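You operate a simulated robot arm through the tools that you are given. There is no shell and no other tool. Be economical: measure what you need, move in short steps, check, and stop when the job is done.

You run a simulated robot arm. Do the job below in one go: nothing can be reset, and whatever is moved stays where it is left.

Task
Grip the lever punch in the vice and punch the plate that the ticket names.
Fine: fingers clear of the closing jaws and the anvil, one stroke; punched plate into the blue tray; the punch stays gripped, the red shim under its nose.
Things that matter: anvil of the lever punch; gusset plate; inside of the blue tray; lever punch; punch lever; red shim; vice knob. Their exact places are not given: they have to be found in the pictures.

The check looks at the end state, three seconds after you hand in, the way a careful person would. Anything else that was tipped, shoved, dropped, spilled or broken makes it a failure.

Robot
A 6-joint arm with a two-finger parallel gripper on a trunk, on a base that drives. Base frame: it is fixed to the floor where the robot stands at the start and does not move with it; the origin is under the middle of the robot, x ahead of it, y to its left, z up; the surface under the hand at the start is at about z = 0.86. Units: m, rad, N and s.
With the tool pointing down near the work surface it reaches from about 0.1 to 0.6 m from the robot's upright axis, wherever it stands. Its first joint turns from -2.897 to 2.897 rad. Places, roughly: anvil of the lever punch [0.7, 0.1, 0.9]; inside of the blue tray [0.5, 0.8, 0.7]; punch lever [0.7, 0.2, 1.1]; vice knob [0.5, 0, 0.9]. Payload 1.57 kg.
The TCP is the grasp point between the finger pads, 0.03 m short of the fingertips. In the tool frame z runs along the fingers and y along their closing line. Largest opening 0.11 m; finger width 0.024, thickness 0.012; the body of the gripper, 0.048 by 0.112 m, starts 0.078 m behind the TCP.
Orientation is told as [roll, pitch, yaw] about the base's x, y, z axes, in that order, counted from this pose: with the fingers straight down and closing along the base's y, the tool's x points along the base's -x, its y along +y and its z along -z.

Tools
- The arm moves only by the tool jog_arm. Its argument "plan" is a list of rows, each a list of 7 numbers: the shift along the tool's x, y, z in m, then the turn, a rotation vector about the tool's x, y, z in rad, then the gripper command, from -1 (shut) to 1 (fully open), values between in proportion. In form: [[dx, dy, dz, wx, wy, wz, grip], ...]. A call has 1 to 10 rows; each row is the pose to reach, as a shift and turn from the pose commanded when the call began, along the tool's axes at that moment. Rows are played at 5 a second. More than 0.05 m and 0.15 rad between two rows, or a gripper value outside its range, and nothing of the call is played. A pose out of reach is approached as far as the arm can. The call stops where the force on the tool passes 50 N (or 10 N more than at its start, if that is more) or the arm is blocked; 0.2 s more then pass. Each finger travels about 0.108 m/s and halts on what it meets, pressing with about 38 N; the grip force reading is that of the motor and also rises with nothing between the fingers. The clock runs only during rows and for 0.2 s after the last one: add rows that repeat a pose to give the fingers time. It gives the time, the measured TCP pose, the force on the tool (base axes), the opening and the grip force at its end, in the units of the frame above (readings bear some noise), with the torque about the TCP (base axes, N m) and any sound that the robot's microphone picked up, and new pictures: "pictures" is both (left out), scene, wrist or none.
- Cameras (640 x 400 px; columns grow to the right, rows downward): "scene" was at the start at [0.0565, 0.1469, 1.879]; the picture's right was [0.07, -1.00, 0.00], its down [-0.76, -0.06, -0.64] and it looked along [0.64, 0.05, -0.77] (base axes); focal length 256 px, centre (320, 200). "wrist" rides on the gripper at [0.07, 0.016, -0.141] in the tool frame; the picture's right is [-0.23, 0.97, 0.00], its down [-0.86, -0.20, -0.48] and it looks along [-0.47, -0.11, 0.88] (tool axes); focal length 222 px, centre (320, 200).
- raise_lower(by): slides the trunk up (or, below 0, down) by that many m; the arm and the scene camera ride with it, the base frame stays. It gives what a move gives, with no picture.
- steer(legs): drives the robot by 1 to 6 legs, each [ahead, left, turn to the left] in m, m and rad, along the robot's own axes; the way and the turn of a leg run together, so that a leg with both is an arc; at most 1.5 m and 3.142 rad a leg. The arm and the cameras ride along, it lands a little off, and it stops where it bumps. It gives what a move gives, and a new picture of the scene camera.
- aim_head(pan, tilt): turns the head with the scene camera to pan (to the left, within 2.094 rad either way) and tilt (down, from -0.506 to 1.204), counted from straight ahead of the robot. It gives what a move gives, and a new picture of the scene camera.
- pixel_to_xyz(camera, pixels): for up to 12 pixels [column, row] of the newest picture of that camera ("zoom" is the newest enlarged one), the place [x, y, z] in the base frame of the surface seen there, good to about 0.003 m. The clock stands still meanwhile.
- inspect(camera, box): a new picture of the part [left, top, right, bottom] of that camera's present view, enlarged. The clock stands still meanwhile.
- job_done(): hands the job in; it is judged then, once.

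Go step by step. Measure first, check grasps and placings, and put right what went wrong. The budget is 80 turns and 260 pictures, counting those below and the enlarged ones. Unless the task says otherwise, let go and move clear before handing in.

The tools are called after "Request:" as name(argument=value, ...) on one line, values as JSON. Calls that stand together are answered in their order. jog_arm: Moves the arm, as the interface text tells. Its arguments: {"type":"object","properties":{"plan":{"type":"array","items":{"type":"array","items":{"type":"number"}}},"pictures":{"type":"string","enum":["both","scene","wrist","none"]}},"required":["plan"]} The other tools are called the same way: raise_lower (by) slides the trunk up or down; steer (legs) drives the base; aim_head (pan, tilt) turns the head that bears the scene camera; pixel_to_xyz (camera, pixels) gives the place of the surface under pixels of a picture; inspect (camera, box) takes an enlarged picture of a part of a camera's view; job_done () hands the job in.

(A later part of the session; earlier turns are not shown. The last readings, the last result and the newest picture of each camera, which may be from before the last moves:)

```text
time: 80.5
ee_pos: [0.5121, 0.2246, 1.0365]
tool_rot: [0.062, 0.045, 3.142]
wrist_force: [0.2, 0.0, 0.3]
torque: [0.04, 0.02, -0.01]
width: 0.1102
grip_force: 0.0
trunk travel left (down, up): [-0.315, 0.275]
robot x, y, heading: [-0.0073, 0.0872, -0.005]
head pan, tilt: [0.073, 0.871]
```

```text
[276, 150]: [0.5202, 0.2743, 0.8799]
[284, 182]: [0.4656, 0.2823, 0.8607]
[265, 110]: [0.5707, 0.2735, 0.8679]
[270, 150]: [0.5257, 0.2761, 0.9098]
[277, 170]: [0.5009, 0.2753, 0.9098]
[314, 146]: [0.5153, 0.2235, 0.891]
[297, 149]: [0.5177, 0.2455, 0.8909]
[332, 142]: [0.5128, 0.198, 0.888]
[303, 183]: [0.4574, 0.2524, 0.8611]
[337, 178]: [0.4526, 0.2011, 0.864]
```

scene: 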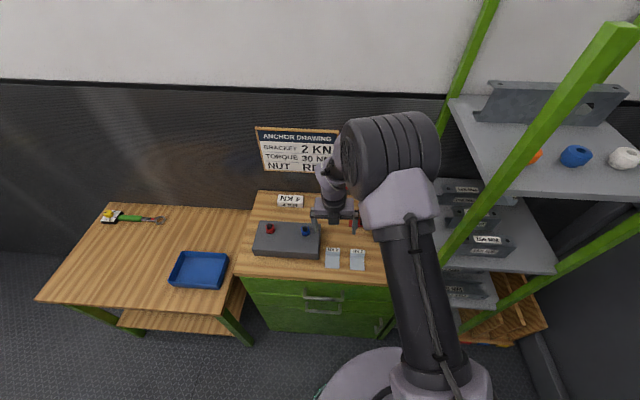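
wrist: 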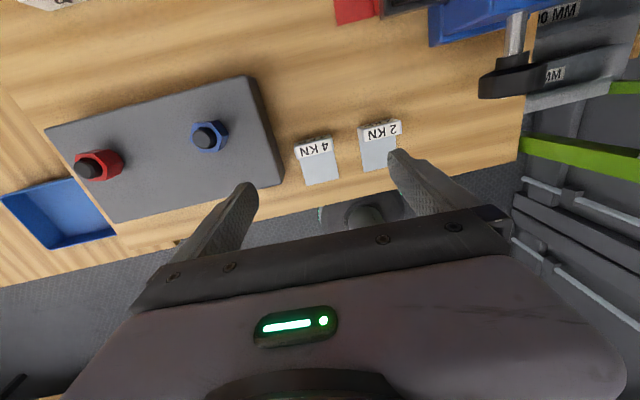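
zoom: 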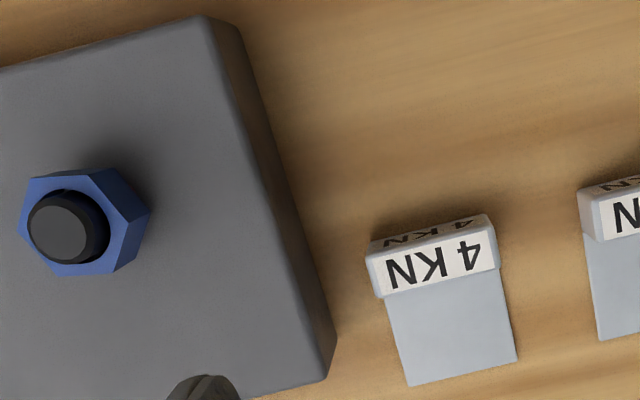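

Block edge is at y≈0.274, so I use a 64 mm opening (outer finger at ~0.2685). Level the tool and descend to z≈0.95 first.

Request:
jog_arm(plan=[[0, 0, 0.0, 0.062, -0.045, 0, 0.164], [-0.001, 0, 0.04, 0.062, -0.045, 0, 0.164], [-0.001, 0, 0.08, 0.062, -0.045, 0, 0.164], [-0.001, 0, 0.085, 0.062, -0.045, 0, 0.164]])

Request:
inspect(camera="wrist", box=[200, 70, 440, 250])

```text
time: 81.5
ee_pos: [0.514, 0.2215, 0.9502]
tool_rot: [0.008, 0.005, 3.134]
wrist_force: [0.5, 0.2, 0.3]
torque: [0.01, 0.01, -0.01]
width: 0.0641
grip_force: 0.0
out of reach, approached as far as the arm can: row 2, 3, 4
trunk travel left (down, up): [-0.315, 0.275]
robot x, y, heading: [-0.0115, 0.0949, 0.005]
head pan, tilt: [0.073, 0.871]
```

scene: 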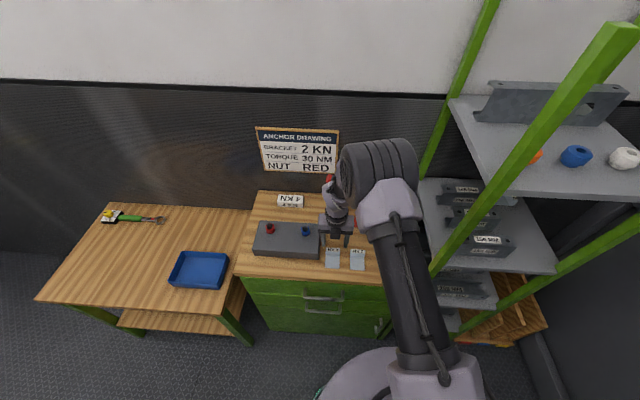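
wrist: 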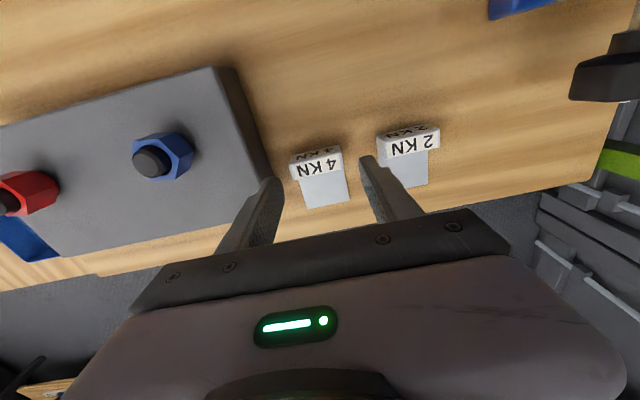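

```text
2.22 times, centred on (320, 160) of wrist
```

zoom: 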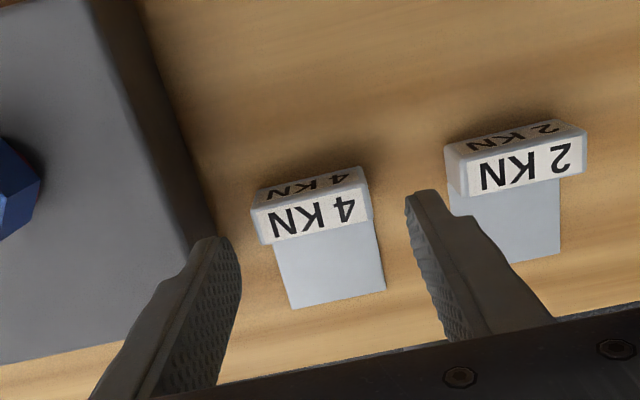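

TCP is (0.514, 0.2215); I'll correct 3 mm in each and use the trunk to descend vertically (no arm-limit drift).

Request:
jog_arm(plan=[[-0.003, -0.003, 0, 0, 0, 0, 0.164], [-0.003, -0.003, 0, 0, 0, 0, 0.164]], pictures="none")

Request:
raise_lower(by=-0.035)

Request:
inspect(camera="wrist", box=[200, 70, 440, 250])

```text
time: 82.0
ee_pos: [0.5104, 0.2257, 0.9524]
tool_rot: [0.006, 0.0, 3.135]
wrist_force: [-0.7, -0.1, 1.0]
torque: [0.0, 0.01, 0.02]
width: 0.064
grip_force: 0.1
trunk travel left (down, up): [-0.315, 0.275]
robot x, y, heading: [-0.0073, 0.09, -0.006]
head pan, tilt: [0.073, 0.871]
```

```text
time: 82.8
ee_pos: [0.51, 0.2257, 0.9156]
tool_rot: [0.004, 0.003, 3.138]
wrist_force: [-0.3, 0.6, 0.7]
torque: [-0.05, 0.0, 0.01]
width: 0.0638
grip_force: 0.1
trunk travel left (down, up): [-0.28, 0.31]
robot x, y, heading: [-0.0055, 0.0932, -0.001]
head pan, tilt: [0.073, 0.871]
```

```text
2.22 times, centred on (320, 160) of wrist
```

zoom: 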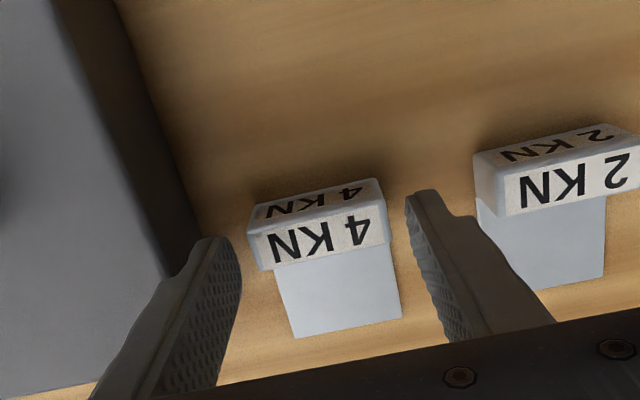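

Tab centred between fingers with the block clear. Lower 18 mm more and close.

Request:
raise_lower(by=-0.018)

Request:
jog_arm(plan=[[0, 0, 0, 0, 0, 0, -1], [0, 0, 0, 0, 0, 0, -1], [0, 0, 0, 0, 0, 0, -1]], pictures="wrist")

Request:
raise_lower(by=0.15)

Request:
inspect(camera="wrist", box=[120, 40, 520, 290])

```text
time: 83.5
ee_pos: [0.5104, 0.2249, 0.8976]
tool_rot: [0.005, 0.001, 3.135]
wrist_force: [0.4, -0.2, -1.0]
torque: [0.03, 0.0, 0.02]
width: 0.0638
grip_force: 0.0
trunk travel left (down, up): [-0.262, 0.328]
robot x, y, heading: [-0.0066, 0.0928, -0.0]
head pan, tilt: [0.073, 0.871]
```

```text
time: 84.3
ee_pos: [0.5101, 0.2239, 0.8984]
tool_rot: [0.005, 0.003, 3.137]
wrist_force: [0.9, -1.8, 2.0]
torque: [0.05, -0.01, 0.02]
width: 0.0513
grip_force: 37.8
trunk travel left (down, up): [-0.262, 0.328]
robot x, y, heading: [-0.0081, 0.0903, 0.0]
head pan, tilt: [0.073, 0.871]
```

wrist: 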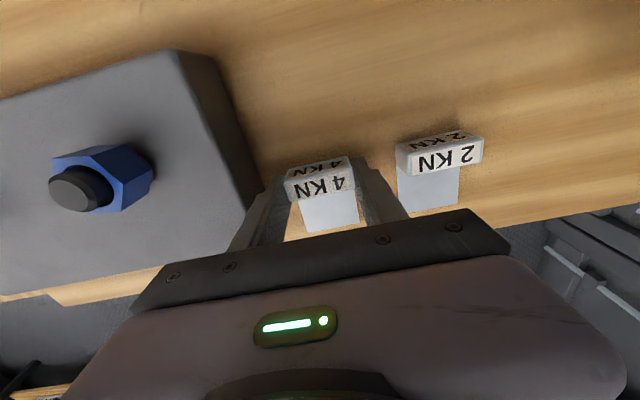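

```text
time: 86.0
ee_pos: [0.5101, 0.2247, 1.0469]
tool_rot: [0.005, 0.002, 3.137]
wrist_force: [0.2, 0.6, -1.5]
torque: [-0.01, -0.02, 0.01]
width: 0.0509
grip_force: 37.6
trunk travel left (down, up): [-0.412, 0.178]
robot x, y, heading: [-0.0113, 0.0967, -0.002]
head pan, tilt: [0.073, 0.871]
```

```text
1.60 times, centred on (320, 165) of wrist
```

zoom: 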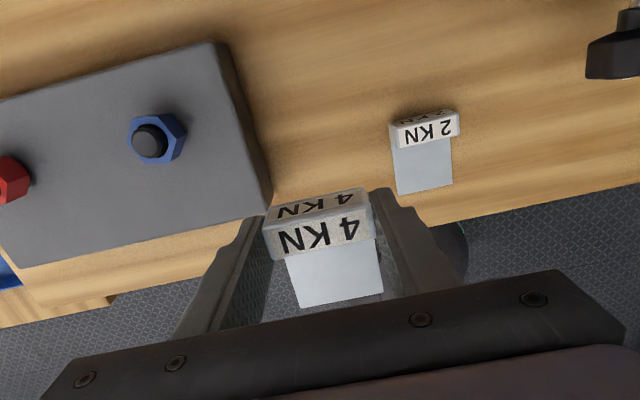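

The 4 KN plate is held (width 0.051). Now unwind the tool by π so the plate points ahead (+x).

Request:
jog_arm(plan=[[0, 0, 0, 0, 0, 0.149, -1], [0, 0, 0, 0, 0, 0.298, -1], [0, 0, 0, 0, 0, 0.447, -1], [0, 0, 0, 0, 0, 0.596, -1], [0, 0, 0, 0, 0, 0.745, -1], [0, 0, 0, 0, 0, 0.894, -1], [0, 0, 0, 0, 0, 1.043, -1], [0, 0, 0, 0, 0, 1.192, -1], [0, 0, 0, 0, 0, 1.341, -1], [0, 0, 0, 0, 0, 1.49, -1]], pictures="none")

Request:
jog_arm(plan=[[0, 0, 0, 0, 0, 0.149, -1], [0, 0, 0, 0, 0, 0.298, -1], [0, 0, 0, 0, 0, 0.447, -1], [0, 0, 0, 0, 0, 0.596, -1], [0, 0, 0, 0, 0, 0.745, -1], [0, 0, 0, 0, 0, 0.894, -1], [0, 0, 0, 0, 0, 1.043, -1], [0, 0, 0, 0, 0, 1.192, -1], [0, 0, 0, 0, 0, 1.341, -1], [0, 0, 0, 0, 0, 1.49, -1]], pictures="none")

Request:
jog_arm(plan=[[0, 0, 0, 0, 0, 0.08, -1], [0, 0, 0, 0, 0, 0.162, -1]])

Request:
inspect(camera="wrist", box=[160, 60, 480, 260])

```text
time: 88.2
ee_pos: [0.5101, 0.2253, 1.0487]
tool_rot: [0.0, 0.004, 1.644]
wrist_force: [0.2, -0.1, 0.1]
torque: [0.0, 0.0, -0.01]
width: 0.0511
grip_force: 37.7
trunk travel left (down, up): [-0.412, 0.178]
robot x, y, heading: [-0.0046, 0.0911, 0.005]
head pan, tilt: [0.073, 0.871]
```

```text
time: 90.4
ee_pos: [0.5102, 0.2255, 1.048]
tool_rot: [-0.007, 0.0, 0.153]
wrist_force: [-0.2, -1.0, -0.8]
torque: [-0.01, 0.05, -0.01]
width: 0.0509
grip_force: 37.6
trunk travel left (down, up): [-0.412, 0.178]
robot x, y, heading: [-0.0071, 0.0945, 0.001]
head pan, tilt: [0.073, 0.871]
```

```text
time: 91.0
ee_pos: [0.5101, 0.2261, 1.0473]
tool_rot: [-0.006, -0.001, -0.005]
wrist_force: [0.2, -1.0, 0.5]
torque: [-0.01, -0.01, 0.01]
width: 0.0512
grip_force: 38.6
trunk travel left (down, up): [-0.412, 0.178]
robot x, y, heading: [-0.0085, 0.0914, -0.001]
head pan, tilt: [0.073, 0.871]
```

scene: 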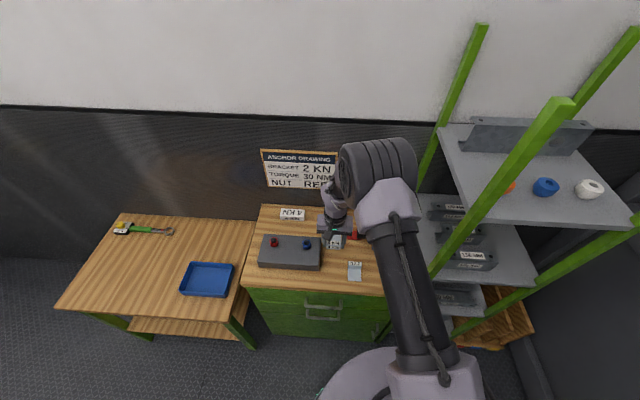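
wrist: 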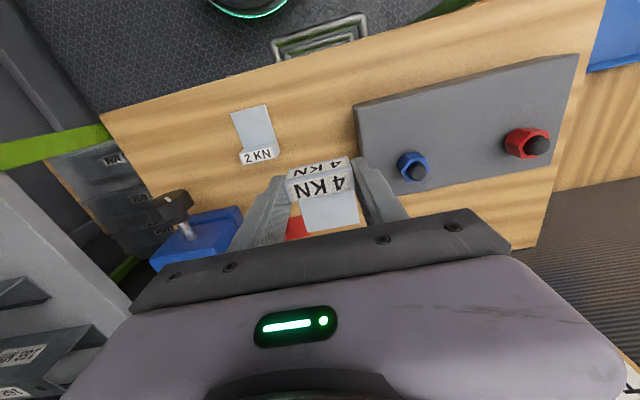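

```text
2.00 times, centred on (320, 160) of wrist
```

zoom: 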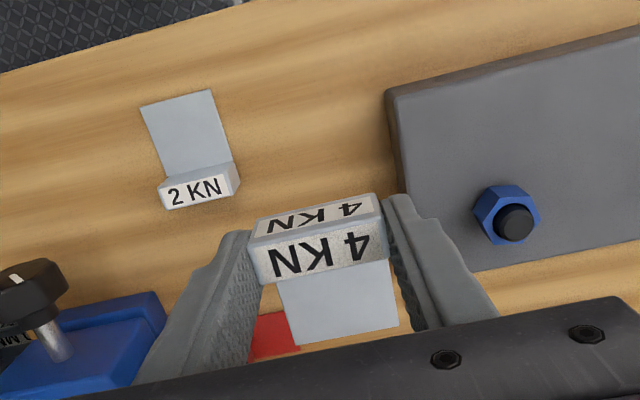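

Plate now points ahead. To see the anvil with the wrist camera, I'll shift right, back and pitch up 0.8 rad in free space.

Request:
jog_arm(plan=[[0.015, -0.02, -0.01, 0, -0.14, 0, -1], [0.03, -0.045, -0.02, 0, -0.28, 0, -1], [0.04, -0.07, -0.03, 0, -0.42, 0, -1], [0.05, -0.09, -0.04, 0, -0.56, 0, -1], [0.05, -0.1, -0.05, 0, -0.68, 0, -1], [0.05, -0.1, -0.05, 0, -0.8, 0, -1]], pictures="wrist")

Request:
inspect(camera="wrist", box=[200, 20, 440, 180])

```text
time: 92.4
ee_pos: [0.4833, 0.205, 1.1313]
tool_rot: [-0.069, -0.778, 0.0]
wrist_force: [-0.5, 0.9, -1.1]
torque: [0.0, 0.01, -0.01]
width: 0.0513
grip_force: 38.2
out of reach, approached as far as the arm can: row 2, 3, 4, 5, 6
trunk travel left (down, up): [-0.412, 0.178]
robot x, y, heading: [-0.0082, 0.0959, -0.0]
head pan, tilt: [0.073, 0.871]
```

wrist: 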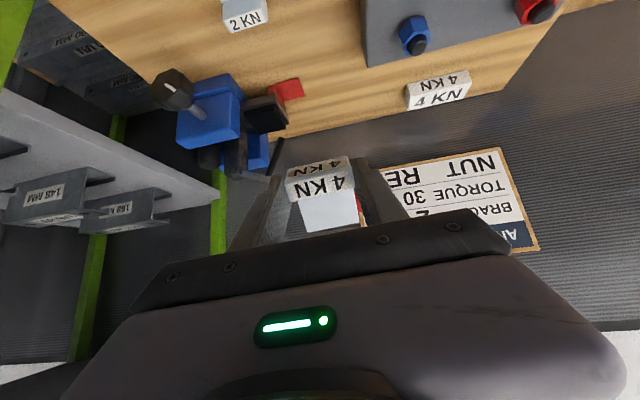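

```text
2.50 times, centred on (320, 100) of wrist
```

zoom: 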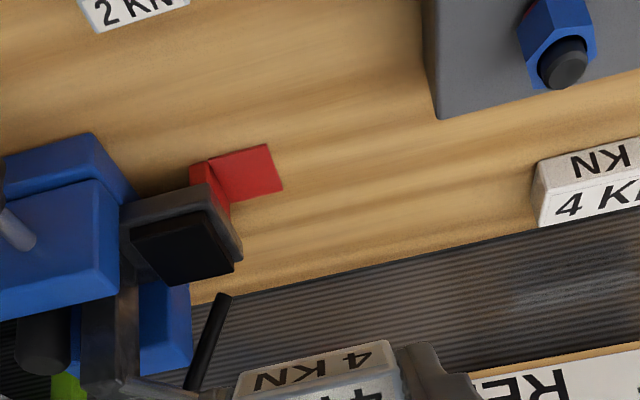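

Good view of the anvil (black pad on a grey rim) and plunger rod. Zooming tighter and measuring the anvil corners and rod.

Request:
inspect(camera="wrist", box=[220, 70, 310, 180])

Request:
pixel_to_xyz(camera="wrist", pixels=[[247, 106], [280, 98], [254, 130], [285, 123], [268, 114], [278, 150], [270, 170], [275, 160], [244, 100], [277, 93], [250, 104], [283, 120]])

```text
3.64 times, centred on (265, 125) of wrist
```

zoom: 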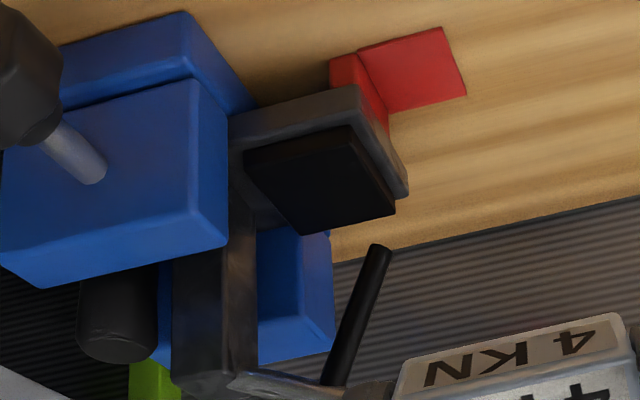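

```text
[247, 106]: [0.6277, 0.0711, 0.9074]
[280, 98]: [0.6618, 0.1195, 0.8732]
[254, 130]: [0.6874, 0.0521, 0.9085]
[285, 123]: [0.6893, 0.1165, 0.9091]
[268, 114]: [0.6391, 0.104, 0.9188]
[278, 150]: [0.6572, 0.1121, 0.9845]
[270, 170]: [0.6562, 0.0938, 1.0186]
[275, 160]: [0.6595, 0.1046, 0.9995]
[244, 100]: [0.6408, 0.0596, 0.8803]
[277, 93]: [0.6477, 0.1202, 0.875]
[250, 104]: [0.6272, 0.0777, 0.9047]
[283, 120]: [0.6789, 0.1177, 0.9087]
```

Request:
pixel_to_xyz(camera="zoom", pixels=[[258, 175], [346, 146], [388, 206], [304, 228], [320, 185], [250, 155], [348, 130], [352, 95], [240, 120], [380, 250], [335, 375], [340, 75]])

```text
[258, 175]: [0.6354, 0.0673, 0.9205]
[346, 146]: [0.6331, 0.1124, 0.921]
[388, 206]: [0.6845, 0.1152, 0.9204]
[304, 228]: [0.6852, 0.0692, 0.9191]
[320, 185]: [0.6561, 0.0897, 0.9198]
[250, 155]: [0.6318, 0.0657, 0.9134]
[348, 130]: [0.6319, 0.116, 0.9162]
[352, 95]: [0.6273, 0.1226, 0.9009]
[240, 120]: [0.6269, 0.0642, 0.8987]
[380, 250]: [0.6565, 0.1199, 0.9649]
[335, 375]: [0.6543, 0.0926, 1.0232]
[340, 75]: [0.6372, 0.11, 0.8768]
```

Pad top: z 0.920, x 0.632–0.687, y 0.065–0.117; rod tip at (0.657, 0.12, 0.965), so a vertical gripper would foul the lever (z≈1.03 above the pad). I'll set the plate down on the bench (tab toward the robot) and regrip its tab with a forward-tilted tool.

Request:
jog_arm(plan=[[0.015, 0.004, 0.009, 0, 0.13, 0, -1], [0.03, 0.008, 0.018, 0, 0.26, 0, -1], [0.045, 0.012, 0.027, 0, 0.39, 0, -1], [0.06, 0.016, 0.036, 0, 0.52, 0, -1], [0.075, 0.021, 0.045, 0, 0.65, 0, -1], [0.09, 0.021, 0.051, 0, 0.778, 0, -1], [0.09, 0.021, 0.051, 0, 0.778, 0, -1]], pictures="wrist")

Request:
pixel_to_xyz(camera="wrist", pixels=[[300, 190], [340, 185], [330, 215]])

```text
time: 94.0
ee_pos: [0.4546, 0.2214, 1.0311]
tool_rot: [-0.047, 0.001, -0.051]
wrist_force: [-0.6, -1.0, -0.5]
torque: [-0.01, -0.05, 0.01]
width: 0.0513
grip_force: 37.9
out of reach, approached as far as the arm can: row 4, 5
trunk travel left (down, up): [-0.412, 0.178]
robot x, y, heading: [-0.0059, 0.0919, 0.003]
head pan, tilt: [0.073, 0.871]
```

wrist: 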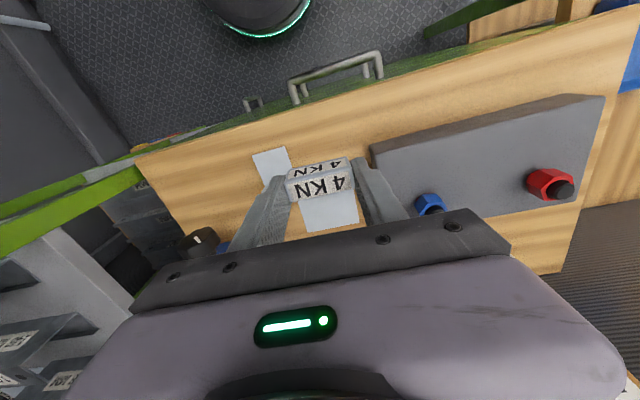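

```text
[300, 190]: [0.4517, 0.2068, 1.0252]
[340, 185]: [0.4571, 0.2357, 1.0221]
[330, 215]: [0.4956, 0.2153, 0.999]
```

Level the tool, then lower with the trunk to just above the bench and set the plate down.

Request:
jog_arm(plan=[[0, 0, 0, -0.047, 0, -0.051, -1], [0, 0, 0, -0.047, 0, -0.051, -1]], pictures="none")

Request:
raise_lower(by=-0.12)

Request:
inspect(camera="wrist", box=[180, 90, 460, 260])

```text
time: 94.6
ee_pos: [0.4561, 0.2206, 1.0315]
tool_rot: [-0.001, 0.002, 0.001]
wrist_force: [-0.2, 0.7, 0.2]
torque: [0.0, -0.01, 0.01]
width: 0.0514
grip_force: 37.5
trunk travel left (down, up): [-0.412, 0.178]
robot x, y, heading: [-0.0064, 0.0945, 0.001]
head pan, tilt: [0.073, 0.871]
```

```text
time: 96.1
ee_pos: [0.4565, 0.2208, 0.912]
tool_rot: [-0.002, -0.001, 0.003]
wrist_force: [-0.3, -0.2, -1.6]
torque: [0.0, -0.01, 0.01]
width: 0.051
grip_force: 38.3
trunk travel left (down, up): [-0.292, 0.298]
robot x, y, heading: [-0.0053, 0.0931, -0.001]
head pan, tilt: [0.073, 0.871]
```

```text
2.29 times, centred on (320, 175) of wrist
```

zoom: 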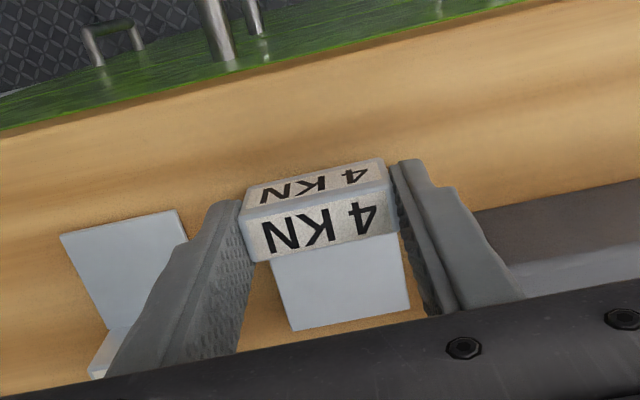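

Clear all round. Lower 13.5 mm, open slightly, and lift away.

Request:
raise_lower(by=-0.0135)

Request:
jog_arm(plan=[[0, 0, 0, 0, 0, 0, 0.2], [0, 0, 0, 0, 0, 0, 0.2], [0, 0, 0, 0, 0, 0, 0.2]], pictures="none")

Request:
raise_lower(by=0.15)

Request:
inspect(camera="wrist", box=[180, 60, 460, 260])

Request:
pixel_to_xyz(camera="zoom", pixels=[[320, 200], [300, 200], [340, 200]])

```text
time: 96.8
ee_pos: [0.4553, 0.2214, 0.8984]
tool_rot: [-0.001, 0.0, 0.001]
wrist_force: [-0.7, -1.9, 10.4]
torque: [0.17, 0.06, 0.0]
width: 0.0509
grip_force: 37.7
trunk travel left (down, up): [-0.278, 0.311]
robot x, y, heading: [-0.006, 0.0928, -0.002]
head pan, tilt: [0.073, 0.871]
```

```text
time: 97.5
ee_pos: [0.4558, 0.2202, 0.8979]
tool_rot: [-0.003, 0.001, 0.002]
wrist_force: [0.2, -0.2, -0.3]
torque: [-0.01, 0.0, 0.02]
width: 0.0659
grip_force: 0.2
trunk travel left (down, up): [-0.278, 0.311]
robot x, y, heading: [-0.0119, 0.0969, -0.001]
head pan, tilt: [0.073, 0.871]
```

```text
time: 99.3
ee_pos: [0.4555, 0.2202, 1.0485]
tool_rot: [-0.002, 0.0, 0.001]
wrist_force: [-0.2, -0.6, 0.0]
torque: [-0.01, 0.0, 0.02]
width: 0.0662
grip_force: 0.0
trunk travel left (down, up): [-0.428, 0.161]
robot x, y, heading: [-0.0073, 0.0941, 0.002]
head pan, tilt: [0.073, 0.871]
```

```text
2.00 times, centred on (320, 160) of wrist
```

zoom: 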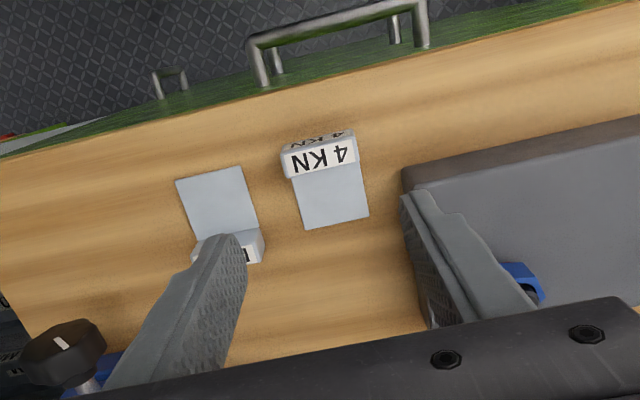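

```text
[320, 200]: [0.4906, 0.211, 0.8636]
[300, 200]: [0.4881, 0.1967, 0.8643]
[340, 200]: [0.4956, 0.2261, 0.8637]
```

Plate rests with its tab at about (0.456, 0.2205). Before moving the base right for tilted reach, check the shelf front position.

Request:
inspect(camera="scene", box=[320, 60, 640, 400])

Request:
pixel_to_xyz(camera="scene", pixels=[[560, 110], [520, 170], [480, 230], [470, 30], [430, 265], [600, 220], [560, 180]])

```text
1.18 times, centred on (480, 230) of scene
```

zoom: 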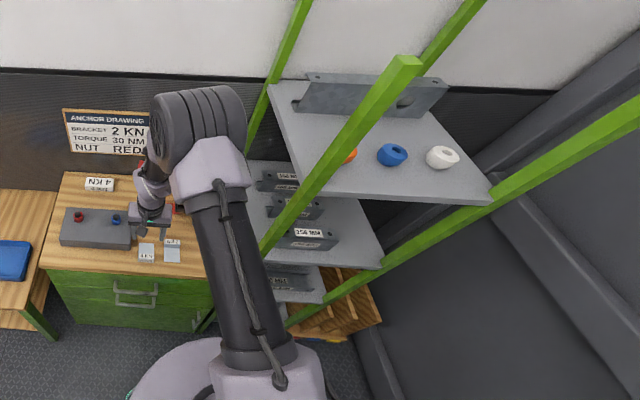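

```text
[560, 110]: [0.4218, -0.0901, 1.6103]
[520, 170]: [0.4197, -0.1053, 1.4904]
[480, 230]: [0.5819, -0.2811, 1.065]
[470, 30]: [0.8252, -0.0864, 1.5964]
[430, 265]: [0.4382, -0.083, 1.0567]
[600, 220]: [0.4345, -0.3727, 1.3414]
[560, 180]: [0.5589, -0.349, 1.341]
```

The shelf post is at (0.42, −0.09); I'll keep the arm in front of it. Drive right 0.2 and back 0.08.

Request:
steer(legs=[[-0.08, -0.2, 0]])

Request:
jog_arm(plan=[[0.0, 0.04, -0.01, 0, -0.14, 0, 0.3], [0.0, 0.08, -0.02, 0, -0.28, 0, 0.3], [0, 0.12, -0.03, 0, -0.42, 0, 0.3], [0, 0.155, -0.03, 0, -0.56, 0, 0.3], [0, 0.19, -0.03, 0, -0.7, 0, 0.3], [0, 0.2, -0.03, 0, -0.84, 0, 0.3], [0, 0.2, -0.03, 0, -0.98, 0, 0.3]])

```text
time: 101.0
ee_pos: [0.3749, 0.0219, 1.0484]
tool_rot: [-0.001, 0.0, 0.002]
wrist_force: [0.6, 0.0, 0.2]
torque: [0.03, 0.0, 0.0]
width: 0.066
grip_force: 0.1
trunk travel left (down, up): [-0.428, 0.161]
robot x, y, heading: [-0.0861, -0.107, 0.001]
head pan, tilt: [0.073, 0.871]
```

scene: 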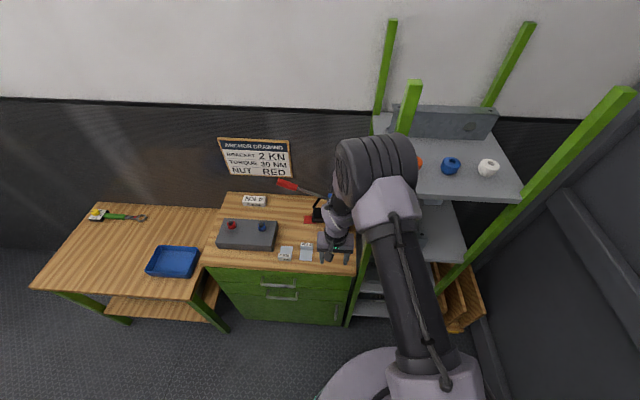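

```text
time: 102.6
ee_pos: [0.3779, 0.2231, 1.0775]
tool_rot: [-0.002, -0.982, 0.004]
wrist_force: [-0.8, 0.7, 0.2]
torque: [-0.03, 0.01, 0.02]
width: 0.0715
grip_force: 0.2
trunk travel left (down, up): [-0.428, 0.161]
robot x, y, heading: [-0.0836, -0.1068, 0.002]
head pan, tilt: [0.073, 0.871]
```

scene: 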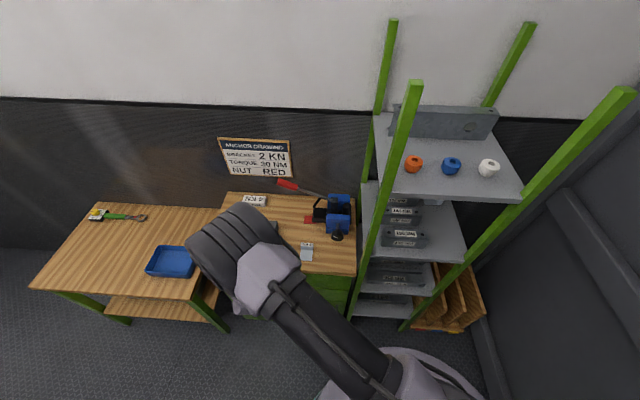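
wrist: 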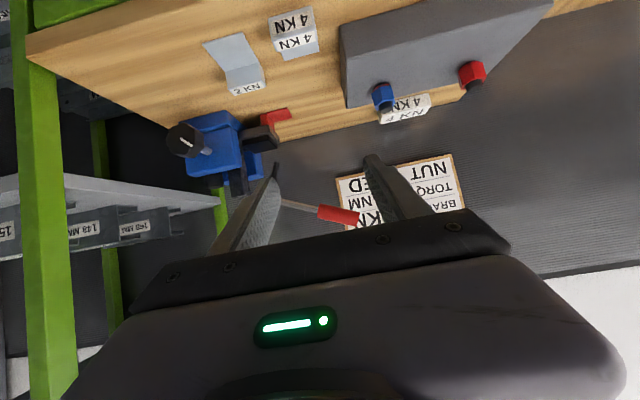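

The tilted pose (0.98 rad) is reachable. Move over the tab: TCP to (0.4435, 0.2205, 1.02), then descend with the trunk.

Request:
jog_arm(plan=[[0.005, -0.001, 0.043, 0, 0, 0, 0.25], [0.0108, -0.0025, 0.0861, 0, 0, 0, 0.25], [0.0108, -0.0025, 0.0861, 0, 0, 0, 0.25]], pictures="none")

Request:
raise_lower(by=-0.09)

Request:
inspect(camera="wrist", box=[180, 60, 460, 260])

```text
time: 103.4
ee_pos: [0.4428, 0.2173, 1.0217]
tool_rot: [-0.003, -0.979, 0.005]
wrist_force: [0.1, 0.1, -0.8]
torque: [0.01, -0.01, -0.06]
width: 0.0687
grip_force: 0.0
trunk travel left (down, up): [-0.428, 0.161]
robot x, y, heading: [-0.0873, -0.1062, 0.0]
head pan, tilt: [0.073, 0.871]
```

```text
time: 104.6
ee_pos: [0.4414, 0.217, 0.9324]
tool_rot: [-0.003, -0.978, 0.007]
wrist_force: [-0.4, 0.0, 0.8]
torque: [0.01, -0.03, 0.02]
width: 0.0688
grip_force: 0.1
trunk travel left (down, up): [-0.338, 0.251]
robot x, y, heading: [-0.0911, -0.1057, -0.003]
head pan, tilt: [0.073, 0.871]
```

```text
2.00 times, centred on (320, 160) of wrist
```

zoom: 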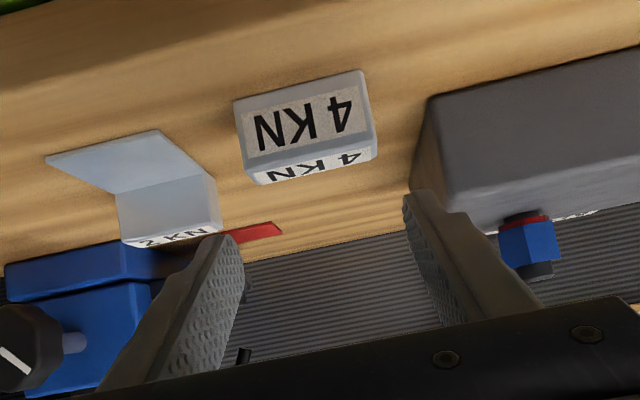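

Tab is between the fingers in view. Small shift (+3 mm y, +2 mm x), lower 39 mm, close.

Request:
jog_arm(plan=[[-0.0011, 0.003, 0.0017, 0, 0, 0, 0.25], [-0.0011, 0.003, 0.0017, 0, 0, 0, 0.25]], pictures="none")

Request:
raise_lower(by=-0.039)

Request:
inspect(camera="wrist", box=[180, 60, 460, 260])

Request:
jog_arm(plan=[[0, 0, 0, 0, 0, 0, -1], [0, 0, 0, 0, 0, 0, -1], [0, 0, 0, 0, 0, 0, -1]], pictures="wrist")

```text
time: 105.2
ee_pos: [0.4434, 0.2208, 0.9312]
tool_rot: [-0.004, -0.98, 0.006]
wrist_force: [-1.1, -0.1, 0.0]
torque: [-0.01, 0.0, 0.01]
width: 0.0689
grip_force: 0.0
trunk travel left (down, up): [-0.338, 0.251]
robot x, y, heading: [-0.0905, -0.1065, 0.0]
head pan, tilt: [0.073, 0.871]
```

```text
time: 106.0
ee_pos: [0.4439, 0.2191, 0.8928]
tool_rot: [-0.002, -0.979, 0.004]
wrist_force: [-0.3, 0.2, -0.2]
torque: [-0.02, -0.01, 0.02]
width: 0.0685
grip_force: 0.1
trunk travel left (down, up): [-0.3, 0.29]
robot x, y, heading: [-0.0869, -0.1089, 0.0]
head pan, tilt: [0.073, 0.871]
```

```text
2.00 times, centred on (320, 160) of wrist
```

zoom: 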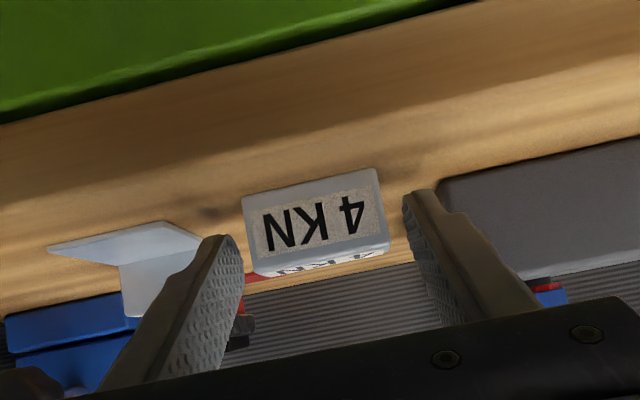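

```text
time: 106.8
ee_pos: [0.4437, 0.2195, 0.8925]
tool_rot: [-0.004, -0.979, 0.003]
wrist_force: [0.8, -0.2, 2.6]
torque: [-0.11, -0.07, 0.03]
width: 0.051
grip_force: 38.0
trunk travel left (down, up): [-0.3, 0.29]
robot x, y, heading: [-0.0885, -0.1052, 0.003]
head pan, tilt: [0.073, 0.871]
```

wrist: 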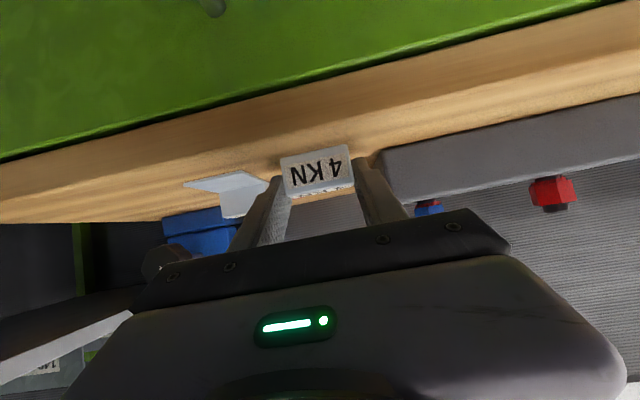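

Gripped at 51 mm. Lift 0.07 m, shift right to y≈0.104 and advance to x≈0.58 (plate bottom ~12 mm above the pad level).

Request:
raise_lower(by=0.0715)

Request:
jog_arm(plan=[[0, -0.0385, 0, 0, 0, 0, -1], [0, -0.077, 0, 0, 0, 0, -1], [0, -0.1155, 0, 0, 0, 0, -1], [-0.0251, -0.1155, 0.0374, 0, 0, 0, -1], [-0.0502, -0.1155, 0.0747, 0, 0, 0, -1], [-0.0753, -0.1155, 0.112, 0, 0, 0, -1], [-0.0753, -0.1155, 0.112, 0, 0, 0, -1]])

Request:
inspect(camera="wrist", box=[180, 60, 460, 260])

Request:
inspect(camera="scene", box=[270, 170, 370, 270])

```text
time: 107.9
ee_pos: [0.4441, 0.2199, 0.9642]
tool_rot: [-0.004, -0.98, 0.004]
wrist_force: [0.8, -0.2, -1.0]
torque: [-0.02, -0.01, -0.04]
width: 0.0509
grip_force: 37.7
trunk travel left (down, up): [-0.371, 0.219]
robot x, y, heading: [-0.0826, -0.1042, -0.001]
head pan, tilt: [0.073, 0.871]
```

```text
time: 109.5
ee_pos: [0.5785, 0.1019, 0.964]
tool_rot: [-0.002, -0.978, 0.006]
wrist_force: [-0.8, -0.9, -1.0]
torque: [0.0, 0.01, 0.01]
width: 0.0512
grip_force: 37.8
trunk travel left (down, up): [-0.371, 0.219]
robot x, y, heading: [-0.087, -0.1042, 0.003]
head pan, tilt: [0.073, 0.871]
```

scene: 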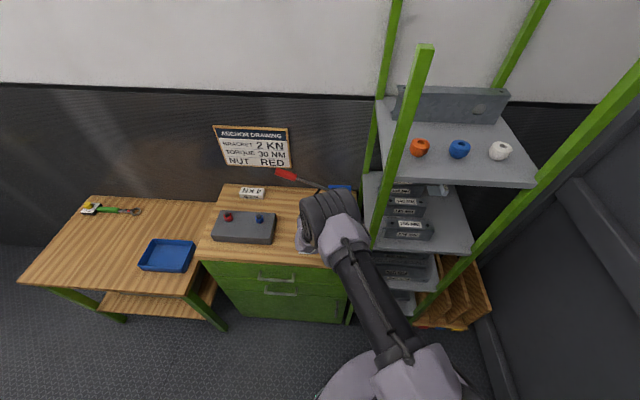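
wrist: 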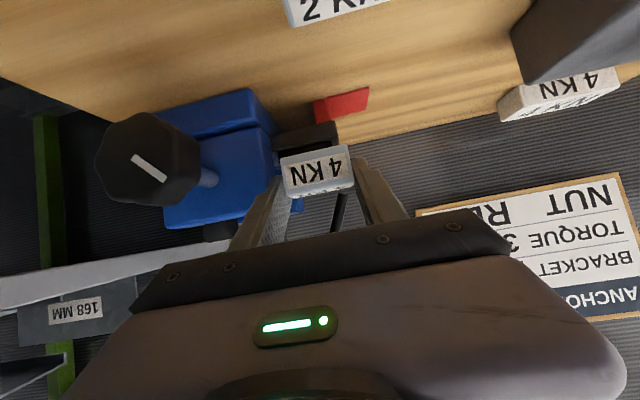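

```text
2.00 times, centred on (320, 160) of wrist
```

zoom: 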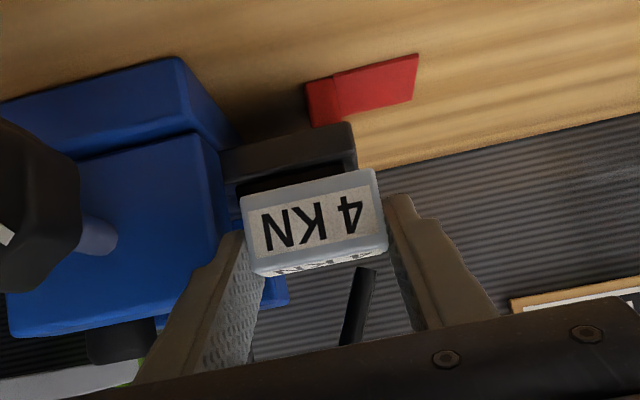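

```text
4.00 times, centred on (320, 220) of scene
```

zoom: 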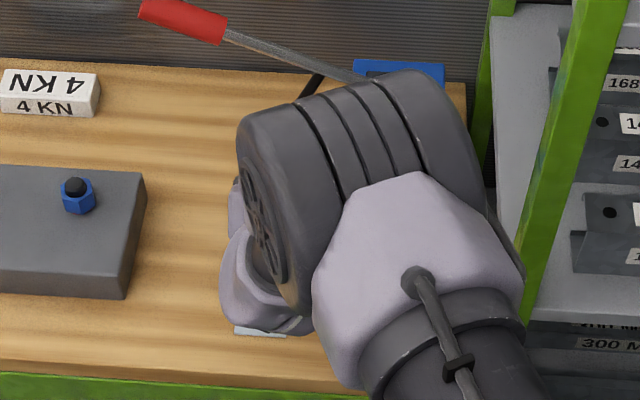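

Rod and pad line up with the plate. Measure the jaw's left edge and the right finger for clearance.

Request:
pixel_to_xyz(camera="wrist", pixels=[[266, 140], [270, 150], [272, 135], [264, 128], [262, 195], [270, 180], [297, 138], [335, 125], [360, 158], [340, 210]])

```text
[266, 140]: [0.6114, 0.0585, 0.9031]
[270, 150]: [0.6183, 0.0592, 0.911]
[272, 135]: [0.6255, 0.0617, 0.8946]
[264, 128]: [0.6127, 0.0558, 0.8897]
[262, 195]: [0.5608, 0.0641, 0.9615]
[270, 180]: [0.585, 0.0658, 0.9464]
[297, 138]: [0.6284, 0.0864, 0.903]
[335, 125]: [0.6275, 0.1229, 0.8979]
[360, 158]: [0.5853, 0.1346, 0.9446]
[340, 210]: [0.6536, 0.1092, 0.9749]
```

Jaw edge at y≈0.059, finger outer at ≈0.064: clear. Advance 46 mm to put the tab over the pad's front part.

Request:
jog_arm(plan=[[-0.009, 0.002, 0.0132, 0, 0, 0, -1], [-0.0173, 0.002, 0.0257, 0, 0, 0, -1], [-0.0257, 0.002, 0.0382, 0, 0, 0, -1], [-0.0257, 0.002, 0.0382, 0, 0, 0, -1]], pictures="wrist")

Request:
inspect(camera="wrist", box=[180, 60, 460, 260])

```text
time: 110.5
ee_pos: [0.6246, 0.1063, 0.9639]
tool_rot: [-0.003, -0.98, 0.006]
wrist_force: [-0.5, -0.1, -1.0]
torque: [0.03, 0.01, -0.01]
width: 0.0509
grip_force: 37.8
trunk travel left (down, up): [-0.371, 0.219]
robot x, y, heading: [-0.0881, -0.1045, 0.003]
head pan, tilt: [0.073, 0.871]
```

wrist: 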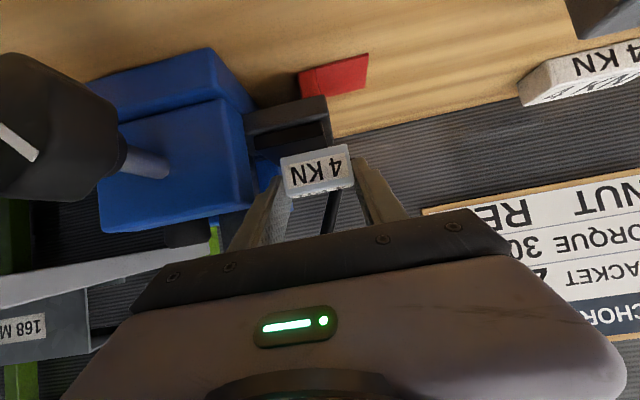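

```text
2.00 times, centred on (320, 160) of wrist
```

zoom: 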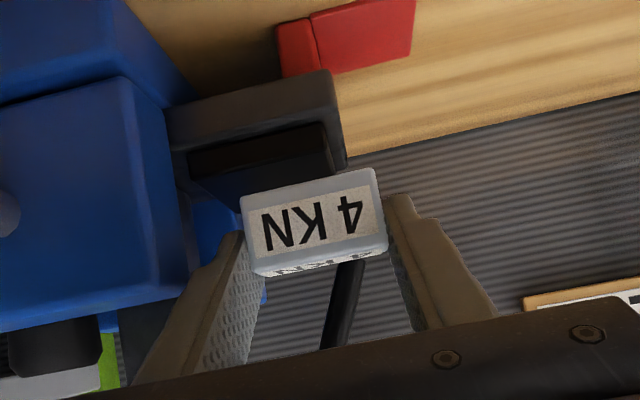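

Over the pad at y=0.106 (2 mm more than wanted). Shift −2.5 mm and lower 11 mm with the trunk.

Request:
jog_arm(plan=[[0, -0.0025, 0, 0, 0, 0, -1], [0, -0.0025, 0, 0, 0, 0, -1]], pictures="none")

Request:
raise_lower(by=-0.011)

Request:
inspect(camera="wrist", box=[180, 60, 460, 260])

```text
time: 111.1
ee_pos: [0.6248, 0.1043, 0.9632]
tool_rot: [-0.003, -0.979, 0.006]
wrist_force: [-0.2, 0.4, -0.7]
torque: [0.02, 0.0, 0.02]
width: 0.0514
grip_force: 38.1
trunk travel left (down, up): [-0.371, 0.219]
robot x, y, heading: [-0.0865, -0.1053, 0.004]
head pan, tilt: [0.073, 0.871]
```

```text
time: 111.7
ee_pos: [0.6247, 0.1032, 0.9539]
tool_rot: [-0.002, -0.98, 0.005]
wrist_force: [-0.8, 0.3, -0.3]
torque: [-0.01, 0.03, -0.02]
width: 0.0511
grip_force: 38.6
trunk travel left (down, up): [-0.36, 0.23]
robot x, y, heading: [-0.0879, -0.1063, -0.0]
head pan, tilt: [0.073, 0.871]
```

```text
2.00 times, centred on (320, 160) of wrist
```

zoom: 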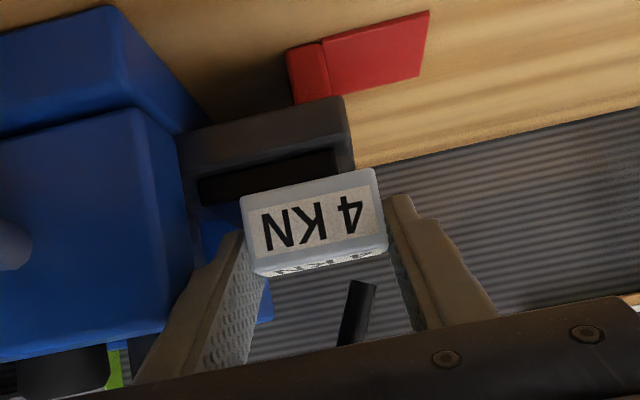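

Nearly at the pad. Two more small lowerings, watching for contact.

Request:
raise_lower(by=-0.003)

Request:
jog_arm(plan=[[0, 0, 0, 0, 0, 0, -1]], pictures="wrist")

Request:
pixel_to_xyz(camera="wrist", pixels=[[302, 148], [315, 143], [302, 188], [345, 178], [298, 160], [340, 150], [320, 170]])

```text
time: 112.2
ee_pos: [0.625, 0.1048, 0.9539]
tool_rot: [-0.002, -0.984, 0.003]
wrist_force: [-0.1, -0.1, 14.9]
torque: [-0.1, -0.2, 0.02]
width: 0.051
grip_force: 37.9
trunk travel left (down, up): [-0.357, 0.233]
robot x, y, heading: [-0.0908, -0.1052, -0.003]
head pan, tilt: [0.073, 0.871]
```

```text
time: 112.7
ee_pos: [0.6253, 0.1047, 0.9517]
tool_rot: [-0.001, -0.983, 0.002]
wrist_force: [3.7, 0.0, 18.3]
torque: [-0.15, -0.33, 0.02]
width: 0.0509
grip_force: 38.0
trunk travel left (down, up): [-0.357, 0.233]
robot x, y, heading: [-0.0859, -0.1052, 0.0]
head pan, tilt: [0.073, 0.871]
```

wrist: 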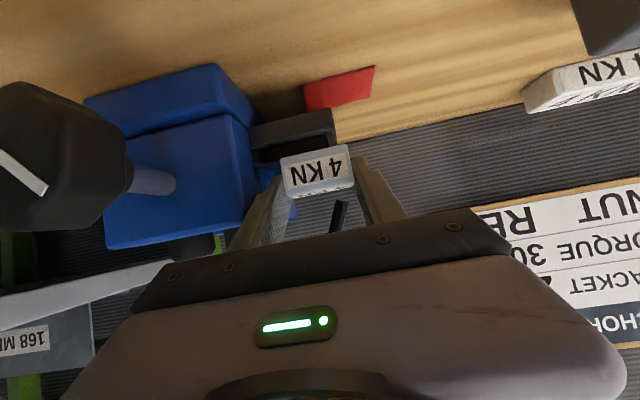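

```text
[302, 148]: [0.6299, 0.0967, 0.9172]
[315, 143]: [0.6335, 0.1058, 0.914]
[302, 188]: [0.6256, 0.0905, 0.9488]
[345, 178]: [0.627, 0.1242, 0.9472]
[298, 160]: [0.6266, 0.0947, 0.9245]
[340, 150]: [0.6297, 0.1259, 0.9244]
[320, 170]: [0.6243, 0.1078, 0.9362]
```

Contact (≈18 N). The tab front is at x≈0.627, pad edge 0.632; I'll lift slightly, advance 4 mm for a stable centre of mass, set down and open a little.

Request:
jog_arm(plan=[[-0.002, 0, -0.0011, 0, 0, 0, -1], [-0.0039, 0, 0.0022, 0, 0, 0, -1], [-0.0026, 0, 0.0031, 0, 0, 0, -1], [-0.0026, 0, 0.0031, 0, 0, 0, -1], [-0.0026, 0, 0.0031, 0, 0, 0, -0.02], [-0.0026, 0, 0.0031, 0, 0, 0, 0.03], [-0.0026, 0, 0.0031, 0, 0, 0, 0.03]], pictures="wrist")

Request:
inspect(camera="wrist", box=[180, 60, 460, 260])

```text
time: 114.2
ee_pos: [0.628, 0.1042, 0.9516]
tool_rot: [-0.005, -0.979, 0.005]
wrist_force: [-0.1, -1.0, -0.1]
torque: [-0.01, -0.01, 0.03]
width: 0.057
grip_force: 0.0
trunk travel left (down, up): [-0.357, 0.233]
robot x, y, heading: [-0.0868, -0.1104, -0.002]
head pan, tilt: [0.073, 0.871]
```

wrist: 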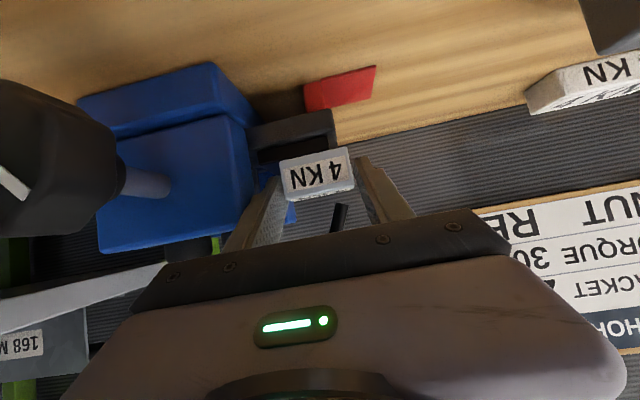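

```text
2.00 times, centred on (320, 160) of wrist
```

zoom: 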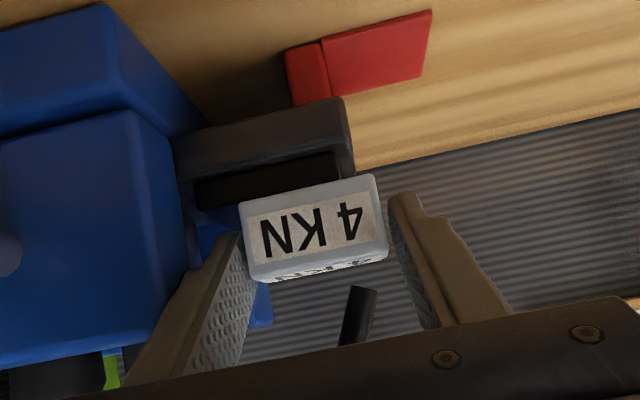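

The plate stays put with the fingers open. Retract along the tool axis and check.

Request:
jog_arm(plan=[[0, 0, -0.03, 0, 0, 0, 0.03], [0, 0, -0.06, 0, 0, 0, 0.03], [0, 0, -0.1, 0, 0, 0, 0.03], [0, 0, -0.14, 0, 0, 0, 0.03], [0, 0, -0.17, 0, 0, 0, 0.03]], pictures="wrist")

Request:
inspect(camera="wrist", box=[220, 60, 400, 180])

```text
time: 115.5
ee_pos: [0.4865, 0.1048, 1.0474]
tool_rot: [-0.003, -0.979, 0.004]
wrist_force: [0.3, -0.6, 0.6]
torque: [0.01, -0.01, 0.0]
width: 0.057
grip_force: 0.1
trunk travel left (down, up): [-0.357, 0.233]
robot x, y, heading: [-0.0864, -0.1054, 0.002]
head pan, tilt: [0.073, 0.871]
```

wrist: 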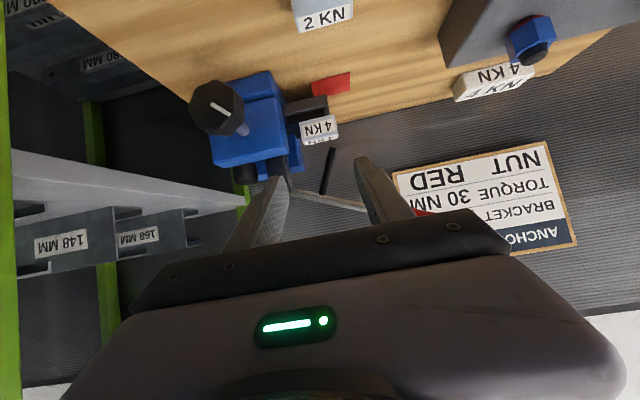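

```text
3.33 times, centred on (310, 120) of wrist
```

zoom: 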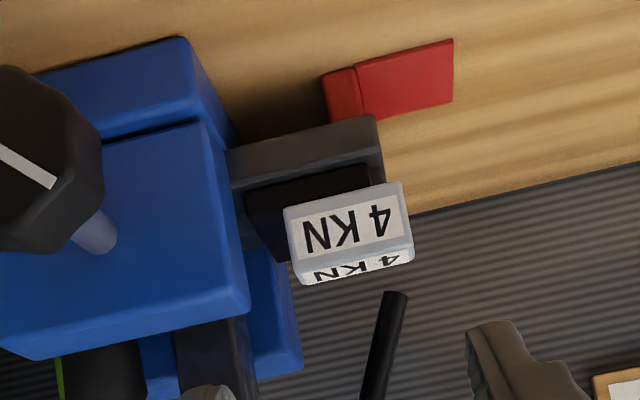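

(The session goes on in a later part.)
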